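You operate a simulated robot arm through the tools that you are given. There is no shell and no other tool. Be economical: measure what you need, move in short steps, check, and stop when the job is done.

You run a simulated robot arm. Do the job below in one go: nothing can be reset, and whatever is moved stays where it is left.

TASK
Oil both brass cups beside the hood latch, then wipe the drips off the wing on the lathe side.
Fine: use the oil can and the red rag; put both back. Set down upright: oil can. What is to be rubbed or washed off counts as gone when no trace of it is left.

Only the result counts: the job must be done as asked and must still hold three seconds after the hand-in. Knocking over, shifting, dropping, spilling or breaking anything else fails it.

THE ROBOT
A 7-joint arm with a two-finger parallel gripper on a trunk, on a base that drives. Base frame: it is fixed to the floor where the robot stands at the start and does not move with it; the origin is under the middle of the robot, x ahead of it, y to its left, z up. Readings come in m, rad, newtons and seconds.
With the tool pointing down near the work surface it reaches from about 0.34 to 0.76 m from the robot's upright axis, wherever it stands. Its first joint turns from -2.007 to 2.007 rad. Places, roughly: brass cup [1.4, -1.1, 1.2]; drips [0.5, -1.4, 1.2]; red rag [2.25, -1.5, 1.25]. Payload 3.91 kg.
The TCP is the grasp point between the finger pads, 0.03 m short of the fingertips. In the tool frame z runs along the fingers and y along their closing line. Largest opening 0.11 m; finger width 0.02, thickness 0.01; the body of the gripper, 0.048 by 0.112 m, starts 0.055 m behind the TCP.
Orientation is that of the tool frame in the base frame, as a unit quaternion [x, y, z, w]. With the fingers straight down and closing along the base's y, the tool's x points along the base's -x, its y along +y and its z along -z.

THE INTERFACE
- The arm moves only by the tool servo_tool. Its argument "motion" is a list of rows, each a list of 7 numbers: the turn, a rotation vector about the tool's x, y, z in units of 8 degrees (1.0 is 8 degrees), then the shift along the tool's x, y, z in units of 20 mm (1.0 is 20 mm), then the opening in per cent of the stroke, from 0 (shut) to 100 (fully open). In form: [[wx, wy, wz, dx, dy, dz, fingers], ...]. A call has 1 to 10 rows; each row shifts and turns the commanded pose from where the row before left it, along the tool's axes as they then stand. A call with a number of a shift or a turn outside -1 to 1 is refused whole. A row lasts 0.2 s, in which the tool goes at most 0.05 m and 0.15 rad; a call with a longer step from one row to the next is refused whole, and so is a gripper value outside its range. Where a pose cannot be reached the arm comes as near as it can. A force on the tool above 40 N (or 10 N above the force at the start of the call, whichever is more), or a blocked arm, ends the call early, and 0.2 s more pass. Each finger travels about 0.108 m/s and halts on what it meets, pressing with about 29 N; the grip force reading is that of the motor and also rises with nothing between the fingers. The clock runs only during rows and for 0.2 s after the last one: add rows that do not move to give the fingers time. It gives the time, the measured TCP pose, the force on the tool (base axes), the opening and the grip force at its end, in the units of the frame above (readings bear some noise), with the torque about the TCP (base axes, N m) and any sound that the robot's microphone picked up.
- Cameras (640 x 400 px; columns grow to the right, rows downward): "scene" is now at [0.0186, 0.123, 1.5972]; the picture's right is [-0.42, -0.91, 0.00], its down [-0.63, 0.29, -0.72] and it looks along [0.66, -0.31, -0.69] (base axes); focal length 264 px, centre (320, 200). "wrist" rides on the gripper at [0.072, 0.017, -0.103] in the tool frame; the picture's right is [-0.23, 0.97, 0.00], its down [-0.76, -0.18, -0.62] and it looks along [-0.61, -0.14, 0.78] (tool axes); focal length 222 px, centre (320, 200). There is no depth. A picture from a camera that has moved, and an enlarged one, comes with that camera's place and axes in the base frame and with its lens. The place of the scene camera against the robot may be out by one fixed shift of up to 0.012 m in any direction.
- camera(camera): a new picture of that camera. No time passes.
- raise_lower(by): slides the trunk up (or, below 0, down) by that many m; the arm and the scene camera ride with it, the base frame stays. It gives what a move gives, with no picture.
- steer(legs): drives the robot by 1 to 6 legs, each [ahead, turn to the left] in m and rad, along the robot's own axes; the way and the turn of a leg run together, so that a leg with both is an arc; at most 1.5 m and 3.142 rad a leg. The arm and the cameras ride along, it lands a little off, and it stops where it bumps. It gives what a move gives.
- aim_head(pan, tilt): turns the head with the scene camera to pan (to the left, within 2.705 rad either way) and tilt (down, from -0.506 to 1.204), counted from straight ahead of the robot. It gives what a move gives.
- close_up(camera, box): a new picture of the part [left, top, right, bottom] of that camera's present view, enlarged. No time passes.
- sign_off(): hands the job in; it is judged then, once.

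Work in short steps. Places have to be worked out from the pictures, the camera data and where the tool is seen: move nearer, look again, correct. Check each grasp and each placing, and mend what went wrong. You have 120 turns and 78 pictures in all, those below and enlarged ones among them. Open the gripper and draw the arm clear of the work before you hand the job in, unless the task says otherwise; then end with one line.

The tools are called by a JSON object that holds its "api" and its "payload". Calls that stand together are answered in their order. servo_tool: Moves the arm, as the interface text tells. Its arguments: {"type":"object","properties":{"motion":{"type":"array","items":{"type":"array","items":{"type":"number"}}}},"required":["motion"]} The other tools are called the same way: raise_lower (by) slides the trunk up or down; steer (legs) drives the base; aim_head (pan, tilt) turns the head that bears the scene camera; camera (camera) takes a picture; close_up (camera, box) takes an enlarged picture of a part of a camera's view; sign_off () hands the job in.

At the start:

```text
time: 0.0
position: [0.4564, -0.1174, 1.2151]
ee_rot: [0.0, 1.0, 0.0, 0.0]
contact_force: [-0.6, 0.1, 0.9]
ft_torque: [0.04, 0.0, -0.02]
gripper_width: 0.1099
gripper_force: 0.1
trunk travel left (down, up): [-0.7, 0.29]
robot x, y, heading: [-0.0016, 0.0039, -0.002]
head pan, tilt: [-0.438, 0.761]
```

scene: 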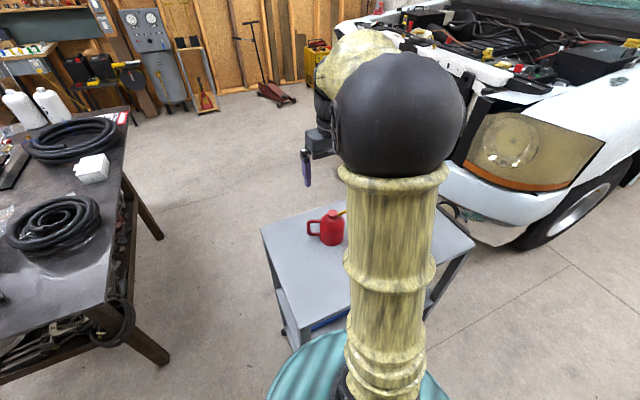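
wrist: 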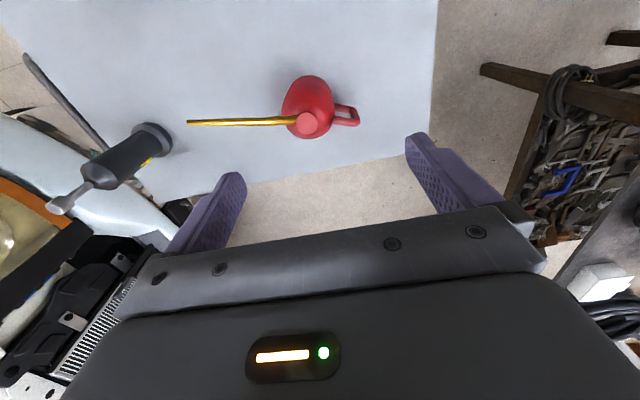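

The red oil can stands on the cart ahead. I look around to the right to find the car, the cups, the drips and the rag.

{"api": "aim_head", "payload": {"pan": -0.9, "tilt": 0.35}}

{"api": "camera", "payload": {"camera": "scene"}}

{"api": "aim_head", "payload": {"pan": -1.7, "tilt": 0.4}}

{"api": "camera", "payload": {"camera": "scene"}}

```text
time: 0.9
position: [0.4569, -0.1169, 1.215]
ee_rot: [0.0, 1.0, 0.0, 0.0]
contact_force: [0.6, -0.2, -0.5]
ft_torque: [-0.01, -0.02, -0.01]
gripper_width: 0.1101
gripper_force: 0.2
trunk travel left (down, up): [-0.7, 0.29]
robot x, y, heading: [0.0002, 0.0005, 0.002]
head pan, tilt: [-0.901, 0.351]
```

```text
75 pictures are left
camera scene: at [0.0019, 0.085, 1.6336], right [-0.78, -0.62, 0.0], down [-0.21, 0.27, -0.94], along [0.58, -0.74, -0.34], focal length 264 px, centre (320, 200)
```

scene: 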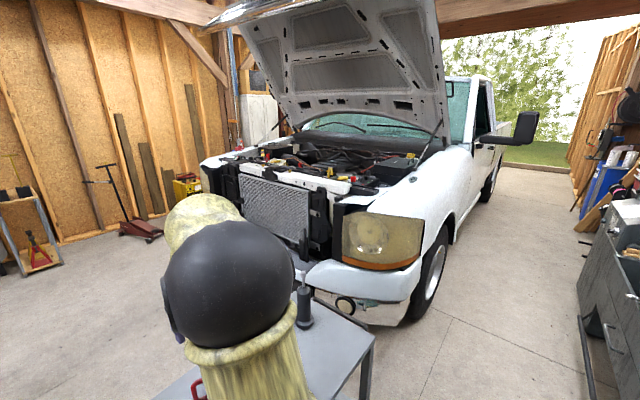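

```text
time: 2.0
position: [0.4572, -0.1181, 1.2153]
ee_rot: [0.001, 1.0, -0.001, -0.001]
contact_force: [-0.4, -0.4, -1.0]
ft_torque: [0.0, 0.0, 0.01]
gripper_width: 0.1102
gripper_force: 0.1
trunk travel left (down, up): [-0.7, 0.29]
robot x, y, heading: [0.0008, -0.0019, -0.004]
head pan, tilt: [-1.7, 0.4]
```

```text
74 pictures are left
camera scene: at [-0.0679, 0.0661, 1.6292], right [-0.99, 0.13, 0.0], down [0.05, 0.39, -0.92], along [-0.12, -0.91, -0.39], focal length 264 px, centre (320, 200)
```

scene: 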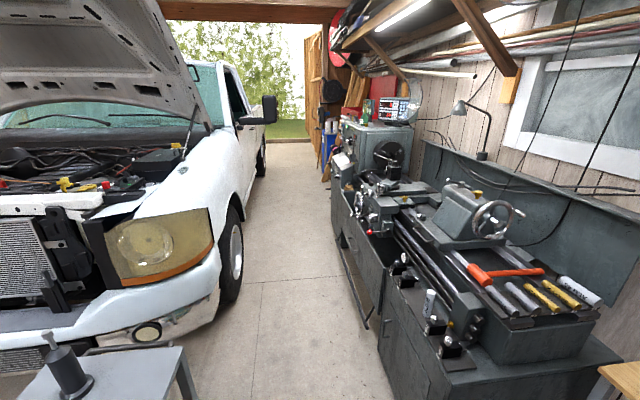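

The truck's nose faces the robot, the lathe is beyond the near wing. I zoom in on the near wing and the latch area.

{"api": "close_up", "payload": {"camera": "scene", "box": [0, 120, 260, 282]}}

{"api": "aim_head", "payload": {"pan": -0.75, "tilt": 0.3}}

{"api": "close_up", "payload": {"camera": "scene", "box": [220, 100, 480, 262]}}

```text
2.46 times, centred on (130, 201) of scene
camera zoom: at [-0.0679, 0.0661, 1.6292], right [-0.99, 0.13, 0.0], down [0.05, 0.39, -0.92], along [-0.12, -0.91, -0.39], focal length 649 px, centre (788, 198)
```

zoom: 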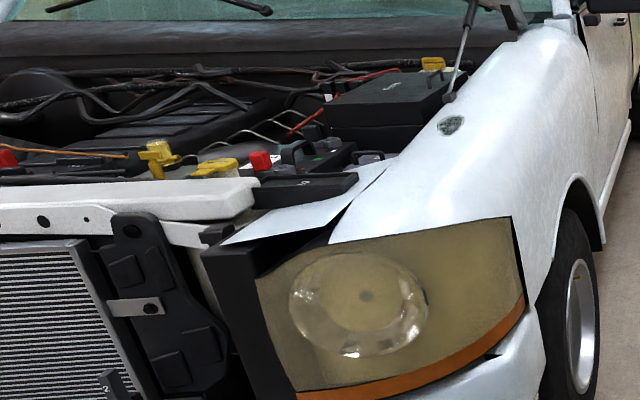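

```text
time: 3.3
position: [0.4556, -0.1178, 1.2151]
ee_rot: [0.0, 1.0, 0.0, 0.0]
contact_force: [-0.7, -0.4, 0.3]
ft_torque: [-0.02, -0.03, 0.01]
gripper_width: 0.11
gripper_force: 0.0
trunk travel left (down, up): [-0.7, 0.29]
robot x, y, heading: [-0.0019, 0.0002, -0.001]
head pan, tilt: [-0.75, 0.3]
```

```text
2.46 times, centred on (350, 181) of scene
camera zoom: at [0.0122, 0.0942, 1.6384], right [-0.68, -0.73, 0.0], down [-0.22, 0.2, -0.96], along [0.7, -0.65, -0.3], focal length 649 px, centre (246, 247)
```

zoom: 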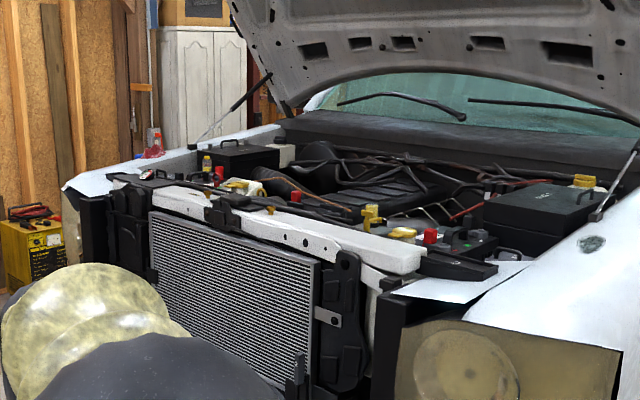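

The drip stain shows on the near wing at about [0.49,-1.4,1.22]; the rag is on the far wing. Now a closer look at the oil can.

{"api": "close_up", "payload": {"camera": "wrist", "box": [170, 50, 400, 194]}}

{"api": "aim_head", "payload": {"pan": -0.438, "tilt": 0.761}}

{"api": "close_up", "payload": {"camera": "scene", "box": [280, 190, 380, 252]}}

```text
2.78 times, centred on (285, 122) of wrist
camera zoom: at [0.384, -0.1009, 1.3184], right [0.23, 0.97, 0.0], down [0.76, -0.18, 0.62], along [0.61, -0.14, -0.78], focal length 617 px, centre (417, 417)
```

zoom: 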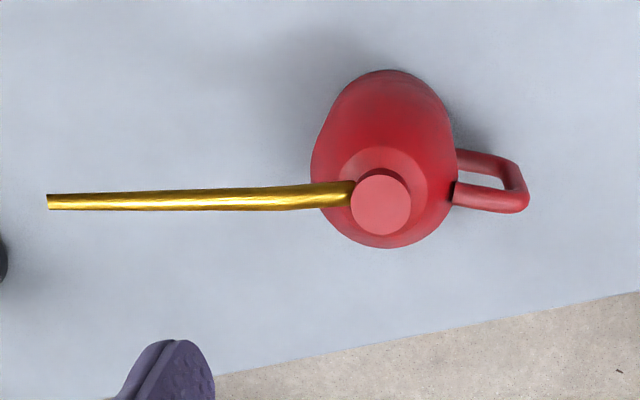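

```text
time: 4.2
position: [0.4563, -0.1179, 1.2139]
ee_rot: [0.0, 1.0, 0.0, 0.0]
contact_force: [-0.4, -0.6, 0.5]
ft_torque: [-0.01, -0.03, -0.01]
gripper_width: 0.1102
gripper_force: 0.1
trunk travel left (down, up): [-0.7, 0.29]
robot x, y, heading: [0.0004, 0.0027, 0.002]
head pan, tilt: [-0.438, 0.761]
```

```text
6.40 times, centred on (330, 221) of scene
camera zoom: at [0.0186, 0.1229, 1.5973], right [-0.42, -0.91, 0.0], down [-0.62, 0.29, -0.72], along [0.66, -0.31, -0.69], focal length 1687 px, centre (256, 66)
```

zoom: 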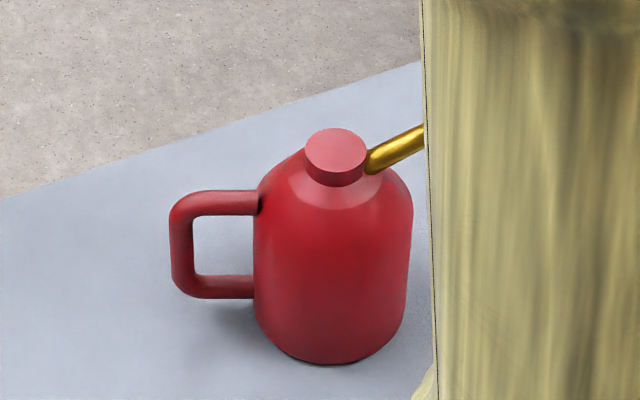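

Can is about [0.47,-0.136], radius ~0.038, cap top ~1.06. I look at the gap between cart and bench for driving, as the base must get around to the truck's front.

{"api": "aim_head", "payload": {"pan": 0.35, "tilt": 1.0}}

{"api": "camera", "payload": {"camera": "scene"}}

{"api": "aim_head", "payload": {"pan": -1.3, "tilt": 0.95}}

{"api": "camera", "payload": {"camera": "scene"}}

```text
time: 5.3
position: [0.4564, -0.1182, 1.2149]
ee_rot: [0.0, 1.0, 0.0, 0.0]
contact_force: [0.8, -0.1, -0.4]
ft_torque: [0.03, 0.0, 0.04]
gripper_width: 0.1098
gripper_force: 0.2
trunk travel left (down, up): [-0.7, 0.29]
robot x, y, heading: [-0.0045, -0.0011, 0.001]
head pan, tilt: [0.351, 1.0]
```

```text
69 pictures are left
camera scene: at [0.0094, 0.1818, 1.5789], right [0.34, -0.94, 0.0], down [-0.79, -0.29, -0.54], along [0.51, 0.19, -0.84], focal length 264 px, centre (320, 200)
```

scene: 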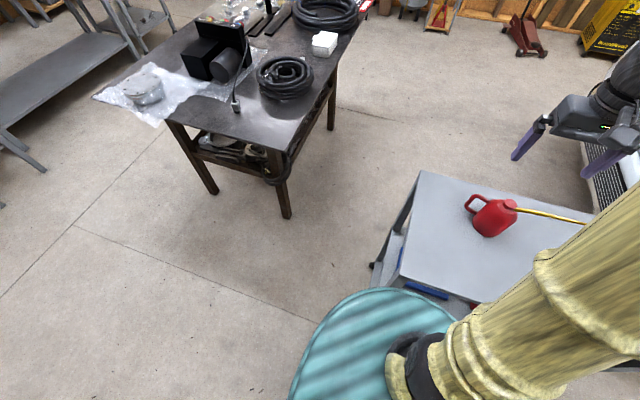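

```text
time: 7.0
position: [0.4554, -0.1173, 1.215]
ee_rot: [0.001, 1.0, 0.0, 0.0]
contact_force: [0.0, 0.3, 0.2]
ft_torque: [-0.02, -0.01, 0.01]
gripper_width: 0.1102
gripper_force: 0.0
trunk travel left (down, up): [-0.7, 0.29]
robot x, y, heading: [0.0002, 0.0019, -0.004]
head pan, tilt: [-1.3, 0.949]
```

```text
68 pictures are left
camera scene: at [-0.0366, 0.0879, 1.5825], right [-0.96, -0.27, 0.0], down [-0.22, 0.78, -0.58], along [0.16, -0.56, -0.81], focal length 264 px, centre (320, 200)
```

scene: 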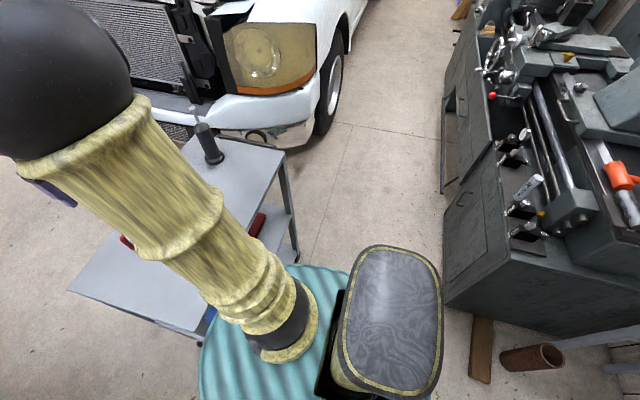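

The disc is wide, and the cart–bench gap is only ~0.5 m, so I'll go round behind the bench, where the aisle looks wide. I turn left in place, drive along +y, then look.

{"api": "steer", "payload": {"legs": [[-0.1, 0], [0, 1.571], [0.9, 0]]}}

{"api": "aim_head", "payload": {"pan": -0.9, "tilt": 0.6}}

{"api": "camera", "payload": {"camera": "scene"}}

```text
time: 16.3
position: [0.0565, 1.3554, 1.215]
ee_rot: [-0.693, 0.721, 0.0, 0.0]
contact_force: [-0.9, 1.0, -0.7]
ft_torque: [0.0, 0.03, -0.02]
gripper_width: 0.1099
gripper_force: 0.1
trunk travel left (down, up): [-0.7, 0.29]
robot x, y, heading: [-0.0729, 0.9037, 1.535]
head pan, tilt: [-1.3, 0.949]
```

```text
time: 17.2
position: [0.056, 1.3575, 1.2148]
ee_rot: [-0.694, 0.72, 0.0, -0.001]
contact_force: [0.8, 0.9, 0.5]
ft_torque: [0.0, 0.01, 0.02]
gripper_width: 0.1101
gripper_force: 0.1
trunk travel left (down, up): [-0.7, 0.29]
robot x, y, heading: [-0.0801, 0.9043, 1.537]
head pan, tilt: [-0.901, 0.6]
```

```text
67 pictures are left
camera scene: at [-0.1578, 0.9078, 1.6109], right [0.59, -0.81, 0.0], down [-0.46, -0.33, -0.82], along [0.66, 0.49, -0.57], focal length 264 px, centre (320, 200)
```

scene: 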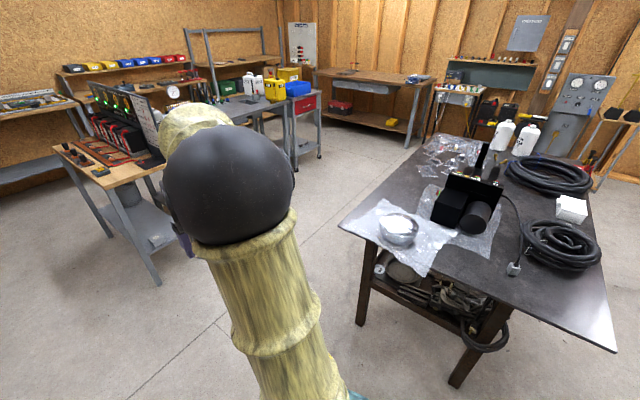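

The aisle behind the bench is clear (bench spans x≈0.62–2.1, y≈0.47–1.38). I drive on to y≈1.8, turn to +x and drive 1.4 m, then check.

{"api": "steer", "payload": {"legs": [[0.9, 0], [0, -1.537], [1.4, 0]]}}

{"api": "aim_head", "payload": {"pan": -0.55, "tilt": 0.5}}

{"api": "camera", "payload": {"camera": "scene"}}

```text
time: 32.2
position: [1.793, 1.7014, 1.2147]
ee_rot: [-0.003, 1.0, 0.0, 0.001]
contact_force: [-0.4, -0.6, -0.7]
ft_torque: [0.03, 0.0, 0.03]
gripper_width: 0.11
gripper_force: 0.2
trunk travel left (down, up): [-0.7, 0.29]
robot x, y, heading: [1.3325, 1.8117, 0.012]
head pan, tilt: [-0.901, 0.6]
```

```text
time: 33.0
position: [1.7931, 1.7011, 1.2147]
ee_rot: [-0.003, 1.0, 0.001, 0.0]
contact_force: [0.5, -0.1, 0.0]
ft_torque: [0.03, -0.01, -0.02]
gripper_width: 0.1102
gripper_force: 0.1
trunk travel left (down, up): [-0.7, 0.29]
robot x, y, heading: [1.3355, 1.8157, 0.008]
head pan, tilt: [-0.55, 0.499]
```

```text
66 pictures are left
camera scene: at [1.3563, 1.9264, 1.62], right [-0.52, -0.86, 0.0], down [-0.41, 0.25, -0.88], along [0.75, -0.45, -0.48], focal length 264 px, centre (320, 200)
```

scene: 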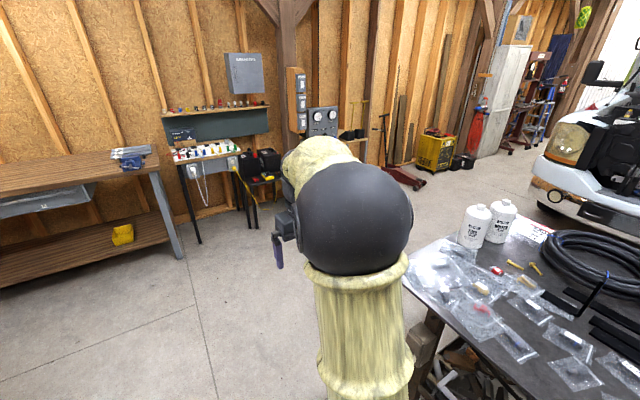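

The far end of the bench is at x≈2.0 and the space beyond is open. I continue to x≈2.6, turn toward −y and go to y≈0.45.

{"api": "steer", "payload": {"legs": [[1.25, 0], [0, -1.579], [1.35, 0]]}}

{"api": "aim_head", "payload": {"pan": 0.1, "tilt": 0.5}}

{"api": "camera", "payload": {"camera": "scene"}}

{"api": "aim_head", "payload": {"pan": -0.8, "tilt": 0.6}}

{"api": "camera", "payload": {"camera": "scene"}}

```text
time: 49.4
position: [2.4437, 0.0168, 1.2151]
ee_rot: [0.707, 0.707, 0.0, 0.001]
contact_force: [0.1, 0.5, -0.2]
ft_torque: [0.0, 0.04, -0.01]
gripper_width: 0.11
gripper_force: 0.2
trunk travel left (down, up): [-0.7, 0.29]
robot x, y, heading: [2.5607, 0.4734, -1.569]
head pan, tilt: [-0.55, 0.499]
```

```text
time: 50.4
position: [2.4424, 0.0179, 1.2154]
ee_rot: [0.707, 0.707, 0.0, 0.0]
contact_force: [0.2, -0.2, 0.1]
ft_torque: [-0.01, 0.0, 0.01]
gripper_width: 0.11
gripper_force: 0.1
trunk travel left (down, up): [-0.7, 0.29]
robot x, y, heading: [2.5611, 0.4743, -1.57]
head pan, tilt: [0.099, 0.499]
```

```text
65 pictures are left
camera scene: at [2.7262, 0.448, 1.62], right [-1.0, -0.1, 0.0], down [-0.05, 0.48, -0.88], along [0.09, -0.87, -0.48], focal length 264 px, centre (320, 200)
```

scene: 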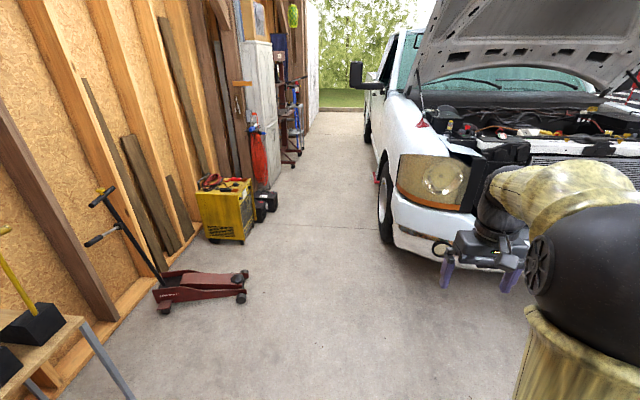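

```text
time: 51.6
position: [2.4435, 0.0183, 1.2146]
ee_rot: [0.707, 0.708, 0.0, 0.0]
contact_force: [-0.1, -0.6, 0.3]
ft_torque: [-0.01, 0.0, 0.0]
gripper_width: 0.1102
gripper_force: 0.0
trunk travel left (down, up): [-0.7, 0.29]
robot x, y, heading: [2.5614, 0.4773, -1.575]
head pan, tilt: [-0.799, 0.6]
```

```text
64 pictures are left
camera scene: at [2.654, 0.4768, 1.6109], right [-0.7, 0.72, 0.0], down [0.4, 0.39, -0.83], along [-0.59, -0.58, -0.56], focal length 264 px, centre (320, 200)
```

scene: 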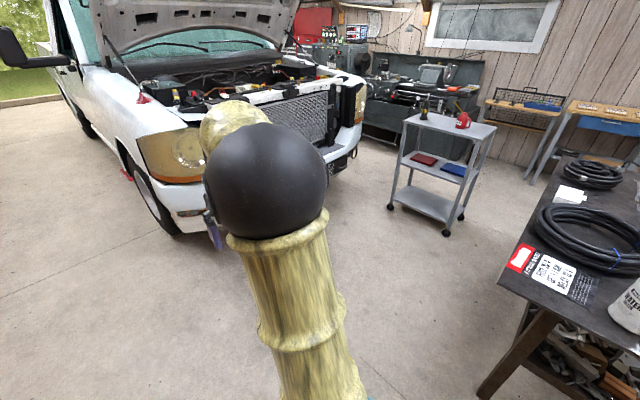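

The cart's far side is open and the truck front is clear. I drive to in front of the cart's far side, facing −x.

{"api": "steer", "payload": {"legs": [[0.61, 0], [0, -1.566], [1.38, 0]]}}

{"api": "aim_head", "payload": {"pan": 0.4, "tilt": 0.6}}

{"api": "camera", "payload": {"camera": "scene"}}

```text
time: 65.4
position: [0.7346, 0.0228, 1.215]
ee_rot: [1.0, -0.012, 0.0, 0.0]
contact_force: [0.8, -0.6, 0.3]
ft_torque: [-0.01, -0.01, 0.01]
gripper_width: 0.1104
gripper_force: 0.2
trunk travel left (down, up): [-0.7, 0.29]
robot x, y, heading: [1.1888, -0.1061, 3.122]
head pan, tilt: [-0.799, 0.6]
```

```text
time: 66.8
position: [0.7352, 0.0237, 1.2135]
ee_rot: [1.0, -0.013, 0.0, 0.0]
contact_force: [0.6, -0.4, -0.7]
ft_torque: [0.0, 0.0, -0.02]
gripper_width: 0.1097
gripper_force: 0.1
trunk travel left (down, up): [-0.7, 0.29]
robot x, y, heading: [1.1884, -0.1063, 3.113]
head pan, tilt: [0.4, 0.6]
```

```text
63 pictures are left
camera scene: at [1.1657, -0.2866, 1.6109], right [-0.37, 0.93, 0.0], down [0.53, 0.21, -0.82], along [-0.77, -0.3, -0.57], focal length 264 px, centre (320, 200)
```

scene: 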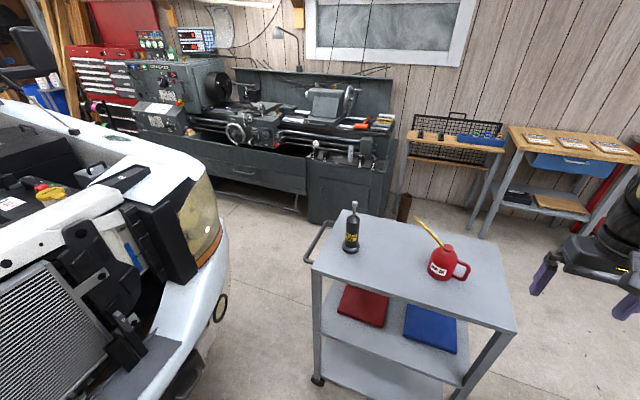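

The can's spout tip is near [0.43,-0.25,1.08], so the spout heads about 20° off −y. I move 0.1 m nearer and turn the hand so the fingers close across the spout line, camera on the handle side.

{"api": "steer", "payload": {"legs": [[0.1, 0]]}}

{"api": "servo_tool", "payload": {"motion": [[0, 0, -1, 0, 0, 0, 100], [0, 0, -1, 0, 0, 0, 100], [0, 0, -1, 0, 0, 0, 100], [0, 0, -1, 0, 0, 0, 100], [0, 0, -1, 0, 0, 0, 100], [0, 0, -1, 0, 0, 0, 100], [0, 0, -1, 0, 0, 0, 100], [0, 0, -1, 0, 0, 0, 100], [0, 0, -1, 0, 0, 0, 100]]}}

```text
time: 67.9
position: [0.6323, 0.0254, 1.2149]
ee_rot: [1.0, -0.012, 0.001, 0.0]
contact_force: [-0.4, -0.2, 0.1]
ft_torque: [0.01, 0.0, 0.02]
gripper_width: 0.1102
gripper_force: 0.1
trunk travel left (down, up): [-0.7, 0.29]
robot x, y, heading: [1.088, -0.1029, 3.119]
head pan, tilt: [0.4, 0.6]
```

```text
time: 69.9
position: [0.6348, 0.027, 1.2155]
ee_rot: [0.815, 0.579, 0.001, 0.0]
contact_force: [0.2, -1.3, 0.2]
ft_torque: [0.01, 0.02, 0.01]
gripper_width: 0.1098
gripper_force: 0.0
trunk travel left (down, up): [-0.7, 0.29]
robot x, y, heading: [1.0872, -0.1018, 3.114]
head pan, tilt: [0.4, 0.6]
```

Hand azimuth is right (70.8°). I move over toward the can, staying high, and look with the wrist camera.

{"api": "servo_tool", "payload": {"motion": [[0, 0, 0, -1, -0.5, 0, 100], [0, 0, 0, -1, -0.5, 0, 100], [0, 0, 0, -1, -0.5, 0, 100], [0, 0, 0, -1, -0.5, 0, 100], [0, 0, 0, -1, -0.5, 0, 100], [0, 0, 0, -1, -0.5, 0, 100], [0, 0, 0, -1, -0.5, 0, 100]]}}

{"api": "camera", "payload": {"camera": "wrist"}}

{"api": "close_up", "payload": {"camera": "scene", "box": [360, 180, 520, 280]}}

```text
time: 71.5
position: [0.5212, -0.0839, 1.2134]
ee_rot: [0.817, 0.577, -0.001, 0.0]
contact_force: [0.0, 0.7, 0.2]
ft_torque: [-0.01, 0.01, -0.01]
gripper_width: 0.11
gripper_force: 0.1
trunk travel left (down, up): [-0.7, 0.29]
robot x, y, heading: [1.0877, -0.1063, 3.115]
head pan, tilt: [0.4, 0.6]
```

```text
62 pictures are left
camera wrist: at [0.5603, -0.0209, 1.3176], right [0.84, -0.54, 0.0], down [-0.42, -0.66, 0.62], along [-0.33, -0.53, -0.78], focal length 222 px, centre (320, 200)
```

wrist: 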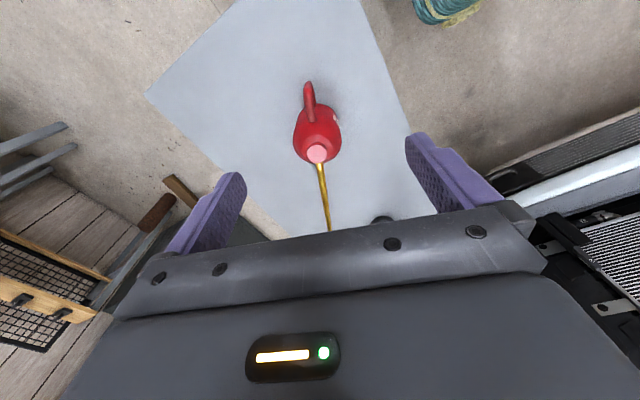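

```text
4.00 times, centred on (440, 230) of scene
camera zoom: at [1.064, -0.2846, 1.6108], right [-0.37, 0.93, 0.0], down [0.53, 0.21, -0.82], along [-0.77, -0.3, -0.57], focal length 1054 px, centre (-160, 80)
```

zoom: 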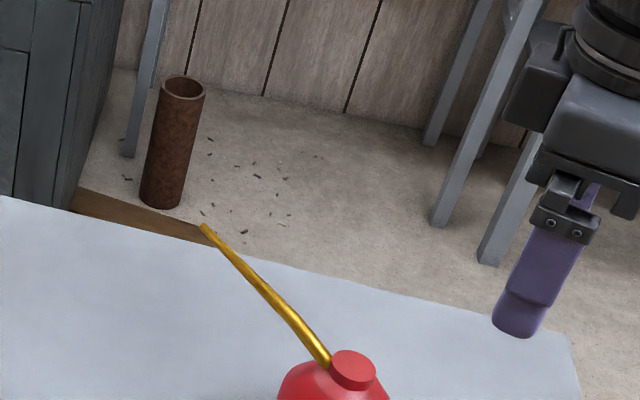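

Two wrist rays put the cap top at (0.478,-0.139,1.035). I centre over it and come down part way, then check alignment.

{"api": "servo_tool", "payload": {"motion": [[0, 0, 0, -0.83, -0.28, 0, 100], [0, 0, 0, -0.83, -0.28, 0, 100], [0, 0, 0, -0.83, -0.28, 0, 100], [0, 0, 0, -0.83, -0.28, 0, 100], [0, 0, 0, 0, 0, 1, 100], [0, 0, 0, 0, 0, 1, 100], [0, 0, 0, 0, 0, 1, 100], [0, 0, 0, 0, 0, 1, 100], [0, 0, 0, 0, 0, 1, 100]]}}

{"api": "camera", "payload": {"camera": "wrist"}}

{"api": "close_up", "payload": {"camera": "scene", "box": [360, 180, 520, 280]}}

```text
time: 73.5
position: [0.4773, -0.1391, 1.1153]
ee_rot: [0.816, 0.578, 0.0, 0.0]
contact_force: [0.1, -0.4, 0.0]
ft_torque: [-0.02, 0.0, 0.0]
gripper_width: 0.1103
gripper_force: 0.0
trunk travel left (down, up): [-0.7, 0.29]
robot x, y, heading: [1.0847, -0.1019, 3.118]
head pan, tilt: [0.4, 0.6]
```

```text
60 pictures are left
camera wrist: at [0.5176, -0.0766, 1.2179], right [0.84, -0.54, 0.0], down [-0.42, -0.66, 0.62], along [-0.34, -0.53, -0.78], focal length 222 px, centre (320, 200)
```

wrist: 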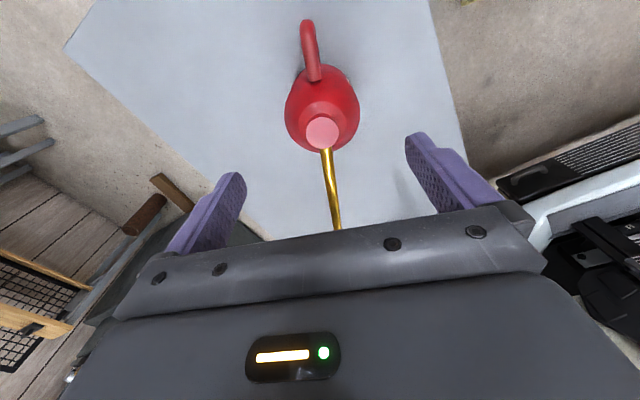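

```text
4.00 times, centred on (440, 230) of scene
camera zoom: at [1.0643, -0.2842, 1.6109], right [-0.37, 0.93, 0.0], down [0.53, 0.21, -0.82], along [-0.77, -0.3, -0.57], focal length 1054 px, centre (-160, 80)
```

zoom: 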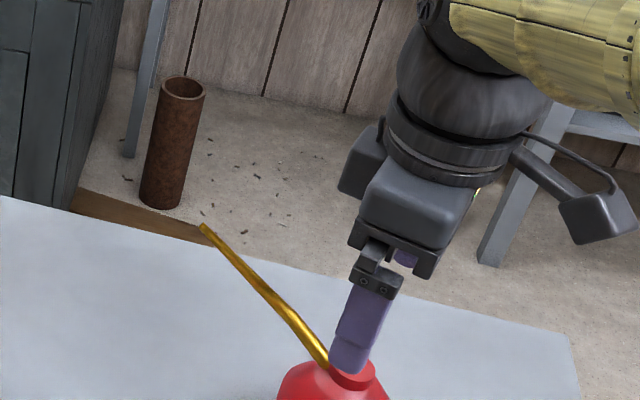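

Cap is confirmed at (0.480,-0.139). I descend to TCP z≈0.995 and close.

{"api": "servo_tool", "payload": {"motion": [[0, 0, 0, 0, 0.1, 1, 100], [0, 0, 0, 0, 0, 1, 100], [0, 0, 0, 0, 0, 1, 100], [0, 0, 0, 0, 0, 1, 100], [0, 0, 0, 0, 0, 1, 100], [0, 0, 0, 0, 0, 1, 100]]}}

{"api": "camera", "payload": {"camera": "wrist"}}

{"api": "close_up", "payload": {"camera": "scene", "box": [380, 210, 540, 310]}}

```text
time: 74.9
position: [0.4807, -0.1399, 0.9933]
ee_rot: [0.816, 0.578, 0.001, 0.001]
contact_force: [-0.4, -0.5, -0.6]
ft_torque: [0.02, 0.0, -0.04]
gripper_width: 0.1101
gripper_force: 0.1
trunk travel left (down, up): [-0.7, 0.29]
robot x, y, heading: [1.0892, -0.1029, 3.116]
head pan, tilt: [0.4, 0.6]
```

```text
58 pictures are left
camera wrist: at [0.52, -0.0762, 1.0974], right [0.84, -0.54, 0.0], down [-0.42, -0.66, 0.62], along [-0.33, -0.53, -0.78], focal length 222 px, centre (320, 200)
```

wrist: 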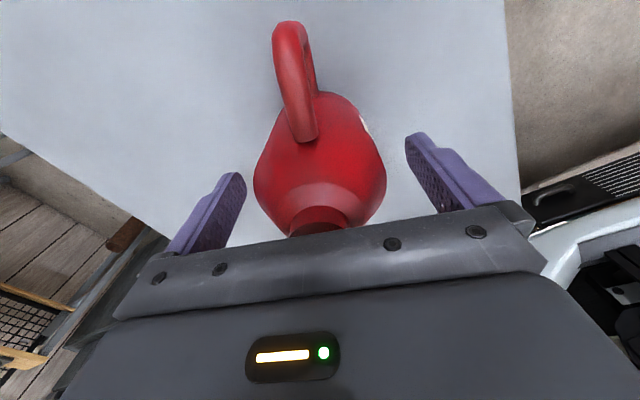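

```text
4.00 times, centred on (460, 260) of scene
camera zoom: at [1.0642, -0.2842, 1.6109], right [-0.37, 0.93, 0.0], down [0.53, 0.21, -0.82], along [-0.77, -0.3, -0.57], focal length 1054 px, centre (-240, -40)
```

zoom: 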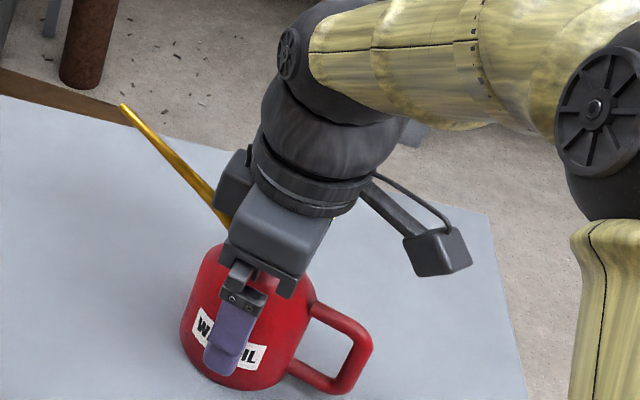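

Fingers straddle the body without contact. I close and give time.

{"api": "servo_tool", "payload": {"motion": [[0, 0, 0, 0, 0, 0, 50], [0, 0, 0, 0, 0, 0, 30], [0, 0, 0, 0, 0, 0, 30], [0, 0, 0, 0, 0, 0, 30], [0, 0, 0, 0, 0, 0, 30]]}}

```text
time: 76.1
position: [0.4809, -0.1382, 0.9946]
ee_rot: [0.816, 0.578, 0.0, 0.0]
contact_force: [0.0, 0.0, -0.4]
ft_torque: [0.05, 0.05, -0.04]
gripper_width: 0.0755
gripper_force: 29.4
trunk travel left (down, up): [-0.7, 0.29]
robot x, y, heading: [1.0875, -0.1009, 3.115]
head pan, tilt: [0.4, 0.6]
```

Gripped at 0.0755 m. I lift the can with the trunk.

{"api": "raise_lower", "payload": {"by": 0.28}}

{"api": "camera", "payload": {"camera": "wrist"}}

```text
time: 79.0
position: [0.4791, -0.1398, 1.2739]
ee_rot: [0.816, 0.578, 0.0, 0.001]
contact_force: [0.7, 0.8, -3.3]
ft_torque: [-0.03, -0.02, 0.01]
gripper_width: 0.0755
gripper_force: 29.0
trunk travel left (down, up): [-0.98, 0.01]
robot x, y, heading: [1.0861, -0.1019, 3.121]
head pan, tilt: [0.4, 0.6]
```

```text
56 pictures are left
camera wrist: at [0.5197, -0.0763, 1.3776], right [0.84, -0.54, 0.0], down [-0.42, -0.66, 0.62], along [-0.33, -0.53, -0.78], focal length 222 px, centre (320, 200)
```

wrist: 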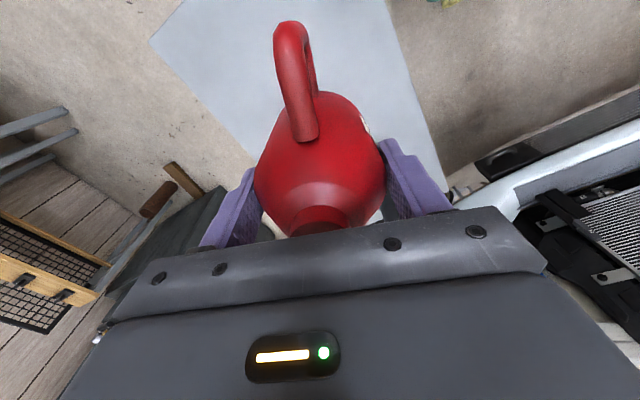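

Can is held (~3.3 N). I back off, turn to face the truck and look at the latch area.

{"api": "steer", "payload": {"legs": [[-0.15, 0], [0, 1.592]]}}

{"api": "aim_head", "payload": {"pan": 0.1, "tilt": 0.55}}

{"api": "camera", "payload": {"camera": "scene"}}

```text
time: 84.3
position: [1.2998, -0.7117, 1.2749]
ee_rot: [0.147, 0.989, 0.0, -0.001]
contact_force: [-1.1, 0.3, -3.1]
ft_torque: [0.01, -0.01, 0.04]
gripper_width: 0.0755
gripper_force: 29.0
trunk travel left (down, up): [-0.98, 0.01]
robot x, y, heading: [1.2352, -0.1079, -1.552]
head pan, tilt: [0.4, 0.6]
```

```text
time: 85.1
position: [1.3001, -0.7123, 1.2743]
ee_rot: [0.147, 0.989, 0.0, 0.0]
contact_force: [-1.1, 0.6, -3.6]
ft_torque: [-0.01, 0.01, 0.03]
gripper_width: 0.0756
gripper_force: 29.2
trunk travel left (down, up): [-0.98, 0.01]
robot x, y, heading: [1.2383, -0.1081, -1.55]
head pan, tilt: [0.099, 0.55]
```

```text
55 pictures are left
camera scene: at [1.4037, -0.1281, 1.8954], right [-0.99, -0.12, 0.0], down [-0.06, 0.52, -0.85], along [0.1, -0.85, -0.52], focal length 264 px, centre (320, 200)
```

scene: 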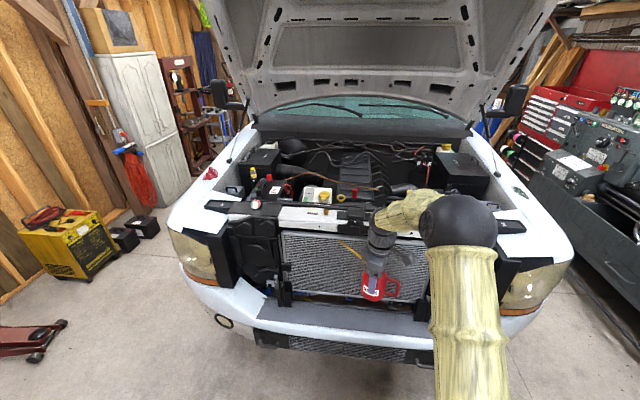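

Now a close-up of the radiator support and the latch.

{"api": "close_up", "payload": {"camera": "scene", "box": [200, 170, 392, 290]}}

{"api": "close_up", "payload": {"camera": "scene", "box": [300, 180, 396, 240]}}

```text
3.33 times, centred on (296, 230) of scene
camera zoom: at [1.4037, -0.1281, 1.8954], right [-0.99, -0.12, 0.0], down [-0.06, 0.52, -0.85], along [0.1, -0.85, -0.52], focal length 879 px, centre (400, 100)
```

zoom: 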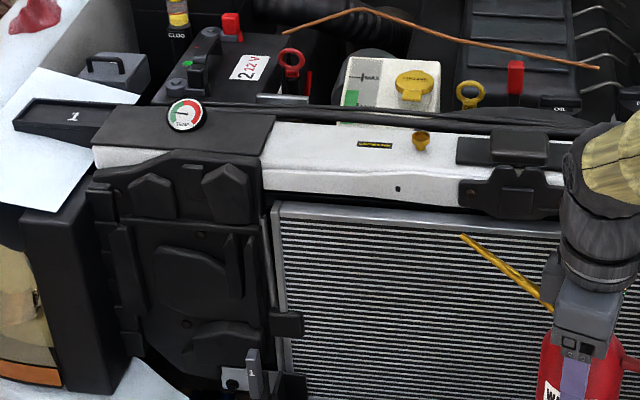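

```text
6.67 times, centred on (348, 210) of scene
camera zoom: at [1.4037, -0.1281, 1.8954], right [-0.99, -0.12, 0.0], down [-0.06, 0.52, -0.85], along [0.1, -0.85, -0.52], focal length 1758 px, centre (133, 133)
```

zoom: 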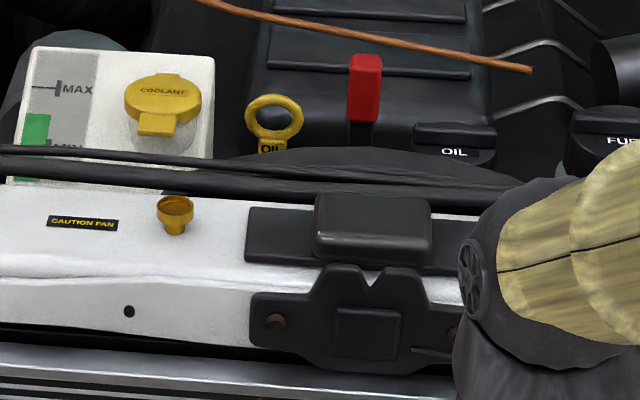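

One brass cup is at about [1.495,-1.15,1.22], the other presumably mirrored at x≈1.22, hidden by the arm. I raise the can 0.12 m and then drive 0.37 m ahead; bumper front is near y≈-0.97.

{"api": "servo_tool", "payload": {"motion": [[0, 0, 0, 0, 0, -1, 30], [0, 0, 0, 0, 0, -1, 30], [0, 0, 0, 0, 0, -1, 30], [0, 0, 0, 0, 0, -1, 30], [0, 0, 0, 0, 0, -1, 30], [0, 0, 0, 0, 0, -1, 30]]}}

{"api": "steer", "payload": {"legs": [[0.36, 0]]}}

{"api": "aim_head", "payload": {"pan": 0.0, "tilt": 0.75}}

{"api": "camera", "payload": {"camera": "scene"}}

{"api": "camera", "payload": {"camera": "wrist"}}

```text
time: 86.5
position: [1.3, -0.7097, 1.395]
ee_rot: [0.146, 0.989, 0.0, 0.0]
contact_force: [-0.5, 0.7, -3.4]
ft_torque: [-0.05, 0.02, -0.01]
gripper_width: 0.0756
gripper_force: 28.9
trunk travel left (down, up): [-0.98, 0.01]
robot x, y, heading: [1.2372, -0.1055, -1.543]
head pan, tilt: [0.099, 0.55]
```

```text
time: 88.8
position: [1.3014, -1.0718, 1.3936]
ee_rot: [0.15, 0.989, 0.0, 0.0]
contact_force: [-0.1, 0.0, -3.7]
ft_torque: [0.02, -0.01, 0.01]
gripper_width: 0.0755
gripper_force: 28.6
trunk travel left (down, up): [-0.98, 0.01]
robot x, y, heading: [1.2418, -0.468, -1.555]
head pan, tilt: [0.099, 0.55]
```

```text
time: 89.5
position: [1.3009, -1.0719, 1.3934]
ee_rot: [0.151, 0.989, -0.001, 0.0]
contact_force: [-0.2, 0.3, -4.5]
ft_torque: [0.01, 0.02, -0.02]
gripper_width: 0.0755
gripper_force: 29.5
trunk travel left (down, up): [-0.98, 0.01]
robot x, y, heading: [1.2435, -0.4674, -1.557]
head pan, tilt: [0.0, 0.75]
```

```text
52 pictures are left
camera scene: at [1.4005, -0.4819, 1.8781], right [-1.0, -0.01, 0.0], down [-0.01, 0.68, -0.73], along [0.01, -0.73, -0.68], focal length 264 px, centre (320, 200)
```

scene: 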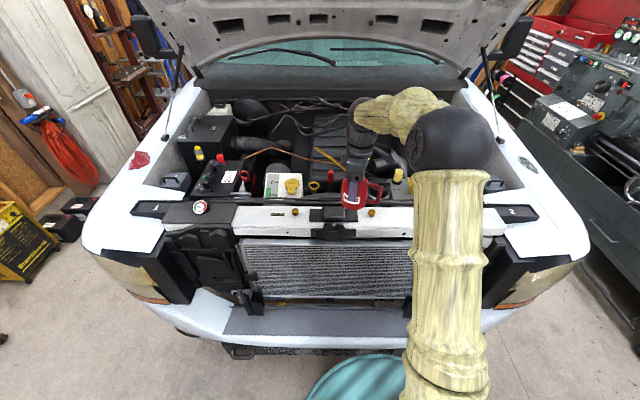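

```text
51 pictures are left
camera wrist: at [1.2375, -1.0333, 1.4975], right [0.51, 0.86, 0.0], down [0.67, -0.4, 0.62], along [0.54, -0.32, -0.78], focal length 222 px, centre (320, 200)
```

wrist: 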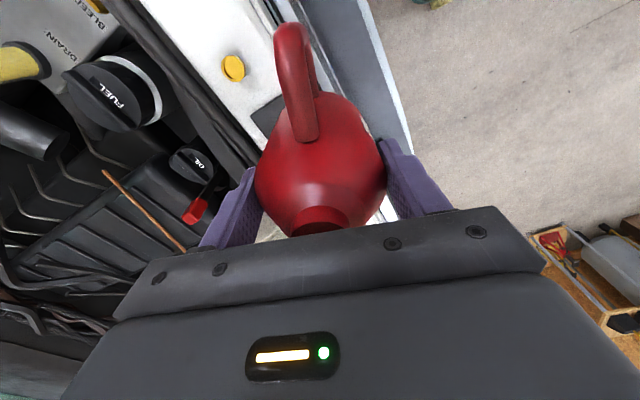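

Both cups are visible: about (1.225,-1.132) and (1.496,-1.13). I zoom in for precision.

{"api": "close_up", "payload": {"camera": "scene", "box": [272, 170, 400, 250]}}

{"api": "close_up", "payload": {"camera": "wrist", "box": [180, 30, 308, 110]}}

```text
5.00 times, centred on (336, 210) of scene
camera zoom: at [1.4005, -0.4819, 1.8781], right [-1.0, -0.01, 0.0], down [-0.01, 0.68, -0.73], along [0.01, -0.73, -0.68], focal length 1318 px, centre (240, 150)
```

zoom: 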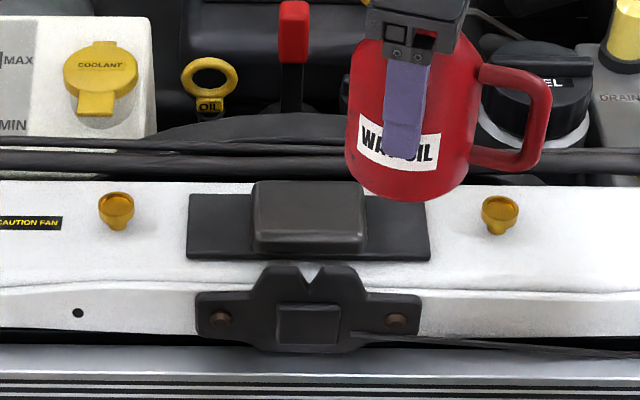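

```text
5.00 times, centred on (244, 70) of wrist
camera zoom: at [1.2375, -1.0333, 1.4975], right [0.51, 0.86, 0.0], down [0.67, -0.4, 0.62], along [0.54, -0.32, -0.78], focal length 1111 px, centre (700, 850)
```

zoom: 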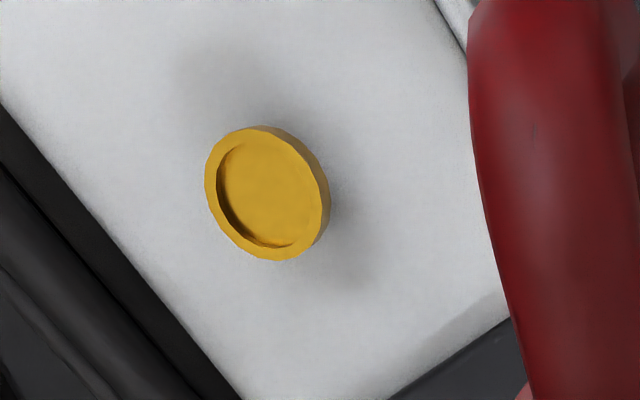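

Cup rims: (1.498,-1.140,1.21) and (1.224,-1.138,1.21). With the tip at tool-frame (−0.121,−0.008,−0.091), I shift untilted so the tip is over cup 1 and check visually.

{"api": "servo_tool", "payload": {"motion": [[0, 0, 0, -0.876, 0, 0, 30], [0, 0, 0, -0.876, 0, 0, 30], [0, 0, 0, -0.876, 0, 0, 30], [0, 0, 0, -0.876, 0, 0, 30], [0, 0, 0, -0.876, 0, 0, 30]]}}

{"api": "close_up", "payload": {"camera": "scene", "box": [230, 120, 390, 220]}}

```text
time: 90.7
position: [1.3869, -1.0974, 1.3938]
ee_rot: [0.15, 0.989, -0.001, -0.001]
contact_force: [0.0, -0.7, -3.7]
ft_torque: [0.0, 0.03, 0.01]
gripper_width: 0.0756
gripper_force: 29.1
trunk travel left (down, up): [-0.98, 0.01]
robot x, y, heading: [1.2406, -0.4673, -1.557]
head pan, tilt: [0.0, 0.75]
```

```text
4.00 times, centred on (310, 170) of scene
camera zoom: at [1.4015, -0.4827, 1.8779], right [-1.0, -0.01, 0.0], down [-0.01, 0.68, -0.73], along [0.01, -0.73, -0.68], focal length 1054 px, centre (360, 320)
```

zoom: 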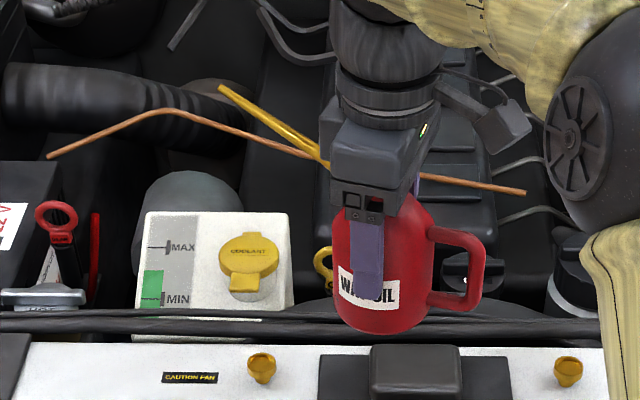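

The tip shows at about (1.509,-1.143,1.488), so the spout is ~9 mm longer than assumed. I tilt 16° and correct so the tip sits over cup 1, with TCP at 1.34.

{"api": "servo_tool", "payload": {"motion": [[0, 1, 0, 0.2, 0, 0, 30], [0, 1, 0, 0.2, 0, 0, 30], [0, 0, 0, 0.13, 0, 1, 30], [0, 0, 0, 0.13, 0, 1, 30], [0, 0, 0, 0.09, 0, 1, 30]]}}

{"api": "close_up", "payload": {"camera": "scene", "box": [230, 140, 390, 240]}}

```text
time: 91.9
position: [1.3547, -1.088, 1.3387]
ee_rot: [0.149, 0.979, 0.021, -0.138]
contact_force: [-1.3, -0.4, -3.0]
ft_torque: [-0.06, -0.02, -0.03]
gripper_width: 0.0754
gripper_force: 29.2
trunk travel left (down, up): [-0.98, 0.01]
robot x, y, heading: [1.2435, -0.464, -1.555]
head pan, tilt: [0.0, 0.75]
```

```text
4.00 times, centred on (310, 190) of scene
camera zoom: at [1.3998, -0.4826, 1.8781], right [-1.0, -0.01, 0.0], down [-0.01, 0.68, -0.73], along [0.01, -0.73, -0.68], focal length 1054 px, centre (360, 240)
```

zoom: 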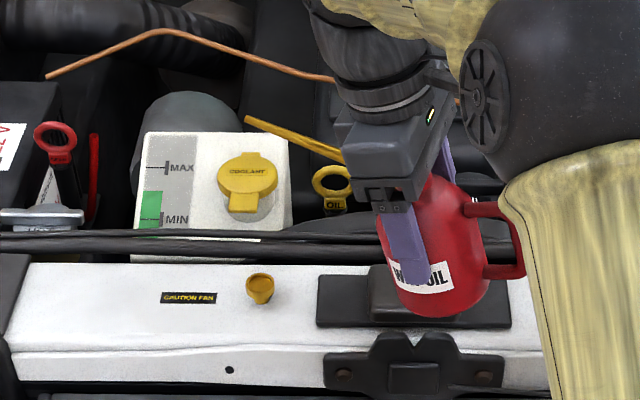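

The tip is within ~4 mm of being over cup 1. I tilt on to 32°, keeping the tip there.

{"api": "servo_tool", "payload": {"motion": [[0, 1, 0, 0, 0, 0.25, 30], [0, 1, 0, 0, 0, 0.25, 30], [0, 0, 0, 0, 0, 0.1, 30]]}}

{"api": "close_up", "payload": {"camera": "scene", "box": [230, 140, 390, 240]}}

```text
time: 92.7
position: [1.351, -1.0866, 1.3274]
ee_rot: [0.144, 0.95, 0.041, -0.273]
contact_force: [0.3, -0.4, -3.6]
ft_torque: [-0.03, -0.05, 0.01]
gripper_width: 0.0752
gripper_force: 29.0
trunk travel left (down, up): [-0.98, 0.01]
robot x, y, heading: [1.2455, -0.4696, -1.56]
head pan, tilt: [0.0, 0.75]
```

```text
4.00 times, centred on (310, 190) of scene
camera zoom: at [1.3999, -0.4817, 1.8781], right [-1.0, -0.01, 0.0], down [-0.01, 0.68, -0.73], along [0.01, -0.73, -0.68], focal length 1054 px, centre (360, 240)
```

zoom: 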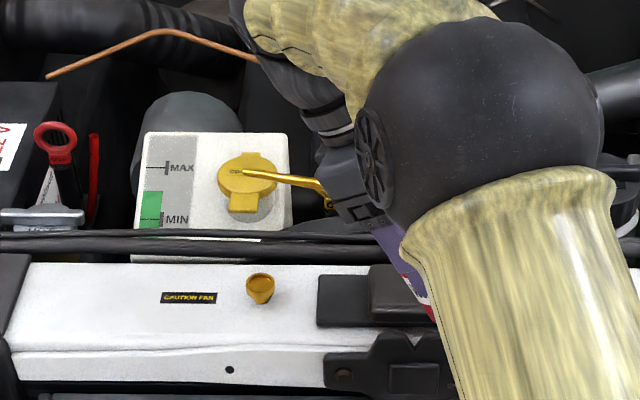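

Tip is over the cup within ~5 mm, spout near horizontal. I tilt on to 48°.

{"api": "servo_tool", "payload": {"motion": [[0, 1, 0, -0.08, 0, 0.1, 30], [0, 1, 0, -0.07, 0, 0.1, 30], [0, 0, 0, 0, 0, 0, 30]]}}

{"api": "close_up", "payload": {"camera": "scene", "box": [230, 140, 390, 240]}}

```text
time: 93.5
position: [1.3513, -1.086, 1.3232]
ee_rot: [0.138, 0.903, 0.062, -0.403]
contact_force: [-1.0, 0.4, -3.8]
ft_torque: [-0.04, -0.07, 0.01]
gripper_width: 0.0752
gripper_force: 29.1
trunk travel left (down, up): [-0.98, 0.01]
robot x, y, heading: [1.243, -0.4639, -1.553]
head pan, tilt: [0.0, 0.75]
```

```text
4.00 times, centred on (310, 190) of scene
camera zoom: at [1.4, -0.4817, 1.8781], right [-1.0, -0.01, 0.0], down [-0.01, 0.68, -0.73], along [0.01, -0.73, -0.68], focal length 1054 px, centre (360, 240)
```

zoom: 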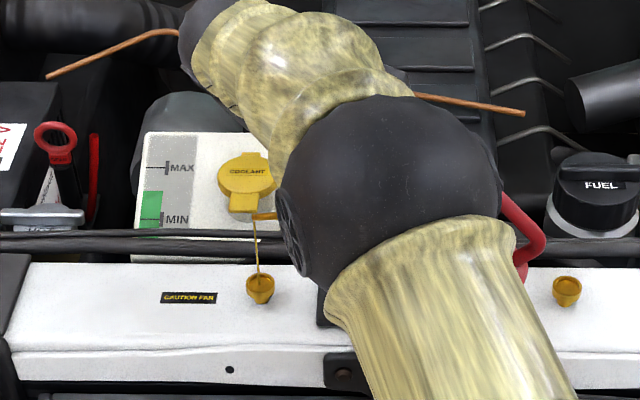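

Oil is flowing straight into the cup. I hold briefly and check the level.

{"api": "servo_tool", "payload": {"motion": [[0, 0, 0, 0, 0, 0, 30]]}}

{"api": "close_up", "payload": {"camera": "scene", "box": [275, 190, 315, 215]}}

```text
time: 93.9
position: [1.3501, -1.0855, 1.3228]
ee_rot: [0.138, 0.903, 0.062, -0.402]
contact_force: [0.5, -0.5, -3.5]
ft_torque: [-0.03, -0.06, 0.0]
gripper_width: 0.0757
gripper_force: 29.4
trunk travel left (down, up): [-0.98, 0.01]
robot x, y, heading: [1.2466, -0.4621, -1.558]
head pan, tilt: [0.0, 0.75]
```

```text
16.00 times, centred on (295, 202) of scene
camera zoom: at [1.4003, -0.482, 1.878], right [-1.0, -0.01, 0.0], down [-0.01, 0.68, -0.73], along [0.01, -0.73, -0.68], focal length 4218 px, centre (720, 160)
```

zoom: 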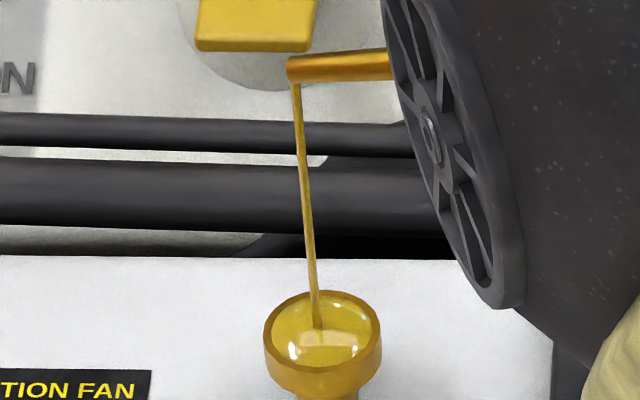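

The cup is filling well. I tilt back to 32° now.

{"api": "servo_tool", "payload": {"motion": [[0, -1, 0, 0, 0, -0.1, 30], [0, -1, 0, 0, 0, -0.1, 30]]}}

{"api": "close_up", "payload": {"camera": "scene", "box": [275, 190, 315, 215]}}

```text
time: 94.5
position: [1.3538, -1.0871, 1.3263]
ee_rot: [0.145, 0.951, 0.042, -0.271]
contact_force: [0.2, -0.4, -3.3]
ft_torque: [0.0, -0.03, 0.0]
gripper_width: 0.0753
gripper_force: 28.9
trunk travel left (down, up): [-0.98, 0.01]
robot x, y, heading: [1.2442, -0.4663, -1.555]
head pan, tilt: [0.0, 0.75]
```

```text
16.00 times, centred on (295, 202) of scene
camera zoom: at [1.3997, -0.4817, 1.8781], right [-1.0, -0.01, 0.0], down [-0.01, 0.68, -0.73], along [0.01, -0.73, -0.68], focal length 4218 px, centre (720, 160)
```

zoom: 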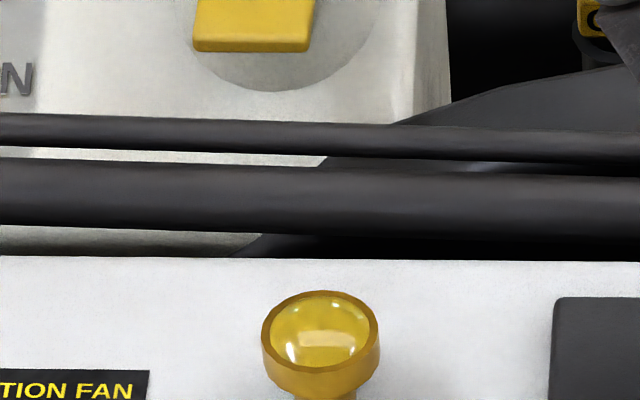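

Cup 1 is filled without spill, flow stopped. I ease back to 24° and move across to cup 2 by the cup-to-cup offset (−0.2735, +0.003).

{"api": "servo_tool", "payload": {"motion": [[0, -1, 0, 0, 0, 0, 30], [0, 0, 0, 0.93, -0.305, 0.414, 30], [0, 0, 0, 0.93, -0.305, 0.414, 30], [0, 0, 0, 0.93, -0.305, 0.414, 30], [0, 0, 0, 0.93, -0.305, 0.414, 30], [0, 0, 0, 0.93, -0.305, 0.414, 30], [0, 0, 0, 0.93, -0.305, 0.414, 30], [0, 0, 0, 0.93, -0.305, 0.414, 30], [0, 0, 0, 0.93, -0.305, 0.414, 30]]}}

{"api": "servo_tool", "payload": {"motion": [[0, 0, 0, 0.93, -0.305, 0.414, 30], [0, 0, 0, 0.93, -0.305, 0.414, 30], [0, 0, 0, 0.93, -0.305, 0.414, 30], [0, 0, 0, 0.93, -0.305, 0.414, 30], [0, 0, 0, 0.93, -0.305, 0.414, 30], [0, 0, 0, 0, 0, 0, 30]]}}

{"api": "close_up", "payload": {"camera": "scene", "box": [290, 140, 450, 240]}}

```text
time: 96.5
position: [1.1826, -1.0853, 1.3254]
ee_rot: [0.147, 0.967, 0.031, -0.205]
contact_force: [-0.3, -0.4, -3.6]
ft_torque: [0.01, -0.03, 0.0]
gripper_width: 0.0753
gripper_force: 29.2
trunk travel left (down, up): [-0.98, 0.01]
robot x, y, heading: [1.2469, -0.4675, -1.556]
head pan, tilt: [0.0, 0.75]
```

```text
time: 97.9
position: [1.0792, -1.0848, 1.3244]
ee_rot: [0.148, 0.967, 0.031, -0.206]
contact_force: [-0.5, -1.2, -4.0]
ft_torque: [-0.05, 0.01, -0.01]
gripper_width: 0.0753
gripper_force: 29.1
trunk travel left (down, up): [-0.98, 0.01]
robot x, y, heading: [1.2395, -0.4636, -1.558]
head pan, tilt: [0.0, 0.75]
```

```text
4.00 times, centred on (370, 190) of scene
camera zoom: at [1.401, -0.4823, 1.878], right [-1.0, -0.01, 0.0], down [-0.01, 0.68, -0.73], along [0.01, -0.73, -0.68], focal length 1054 px, centre (120, 240)
```

zoom: 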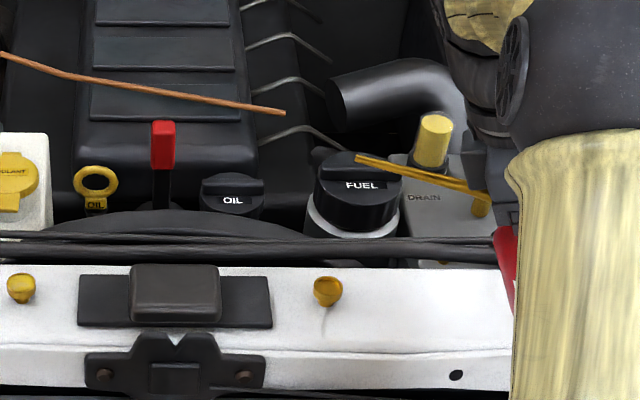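

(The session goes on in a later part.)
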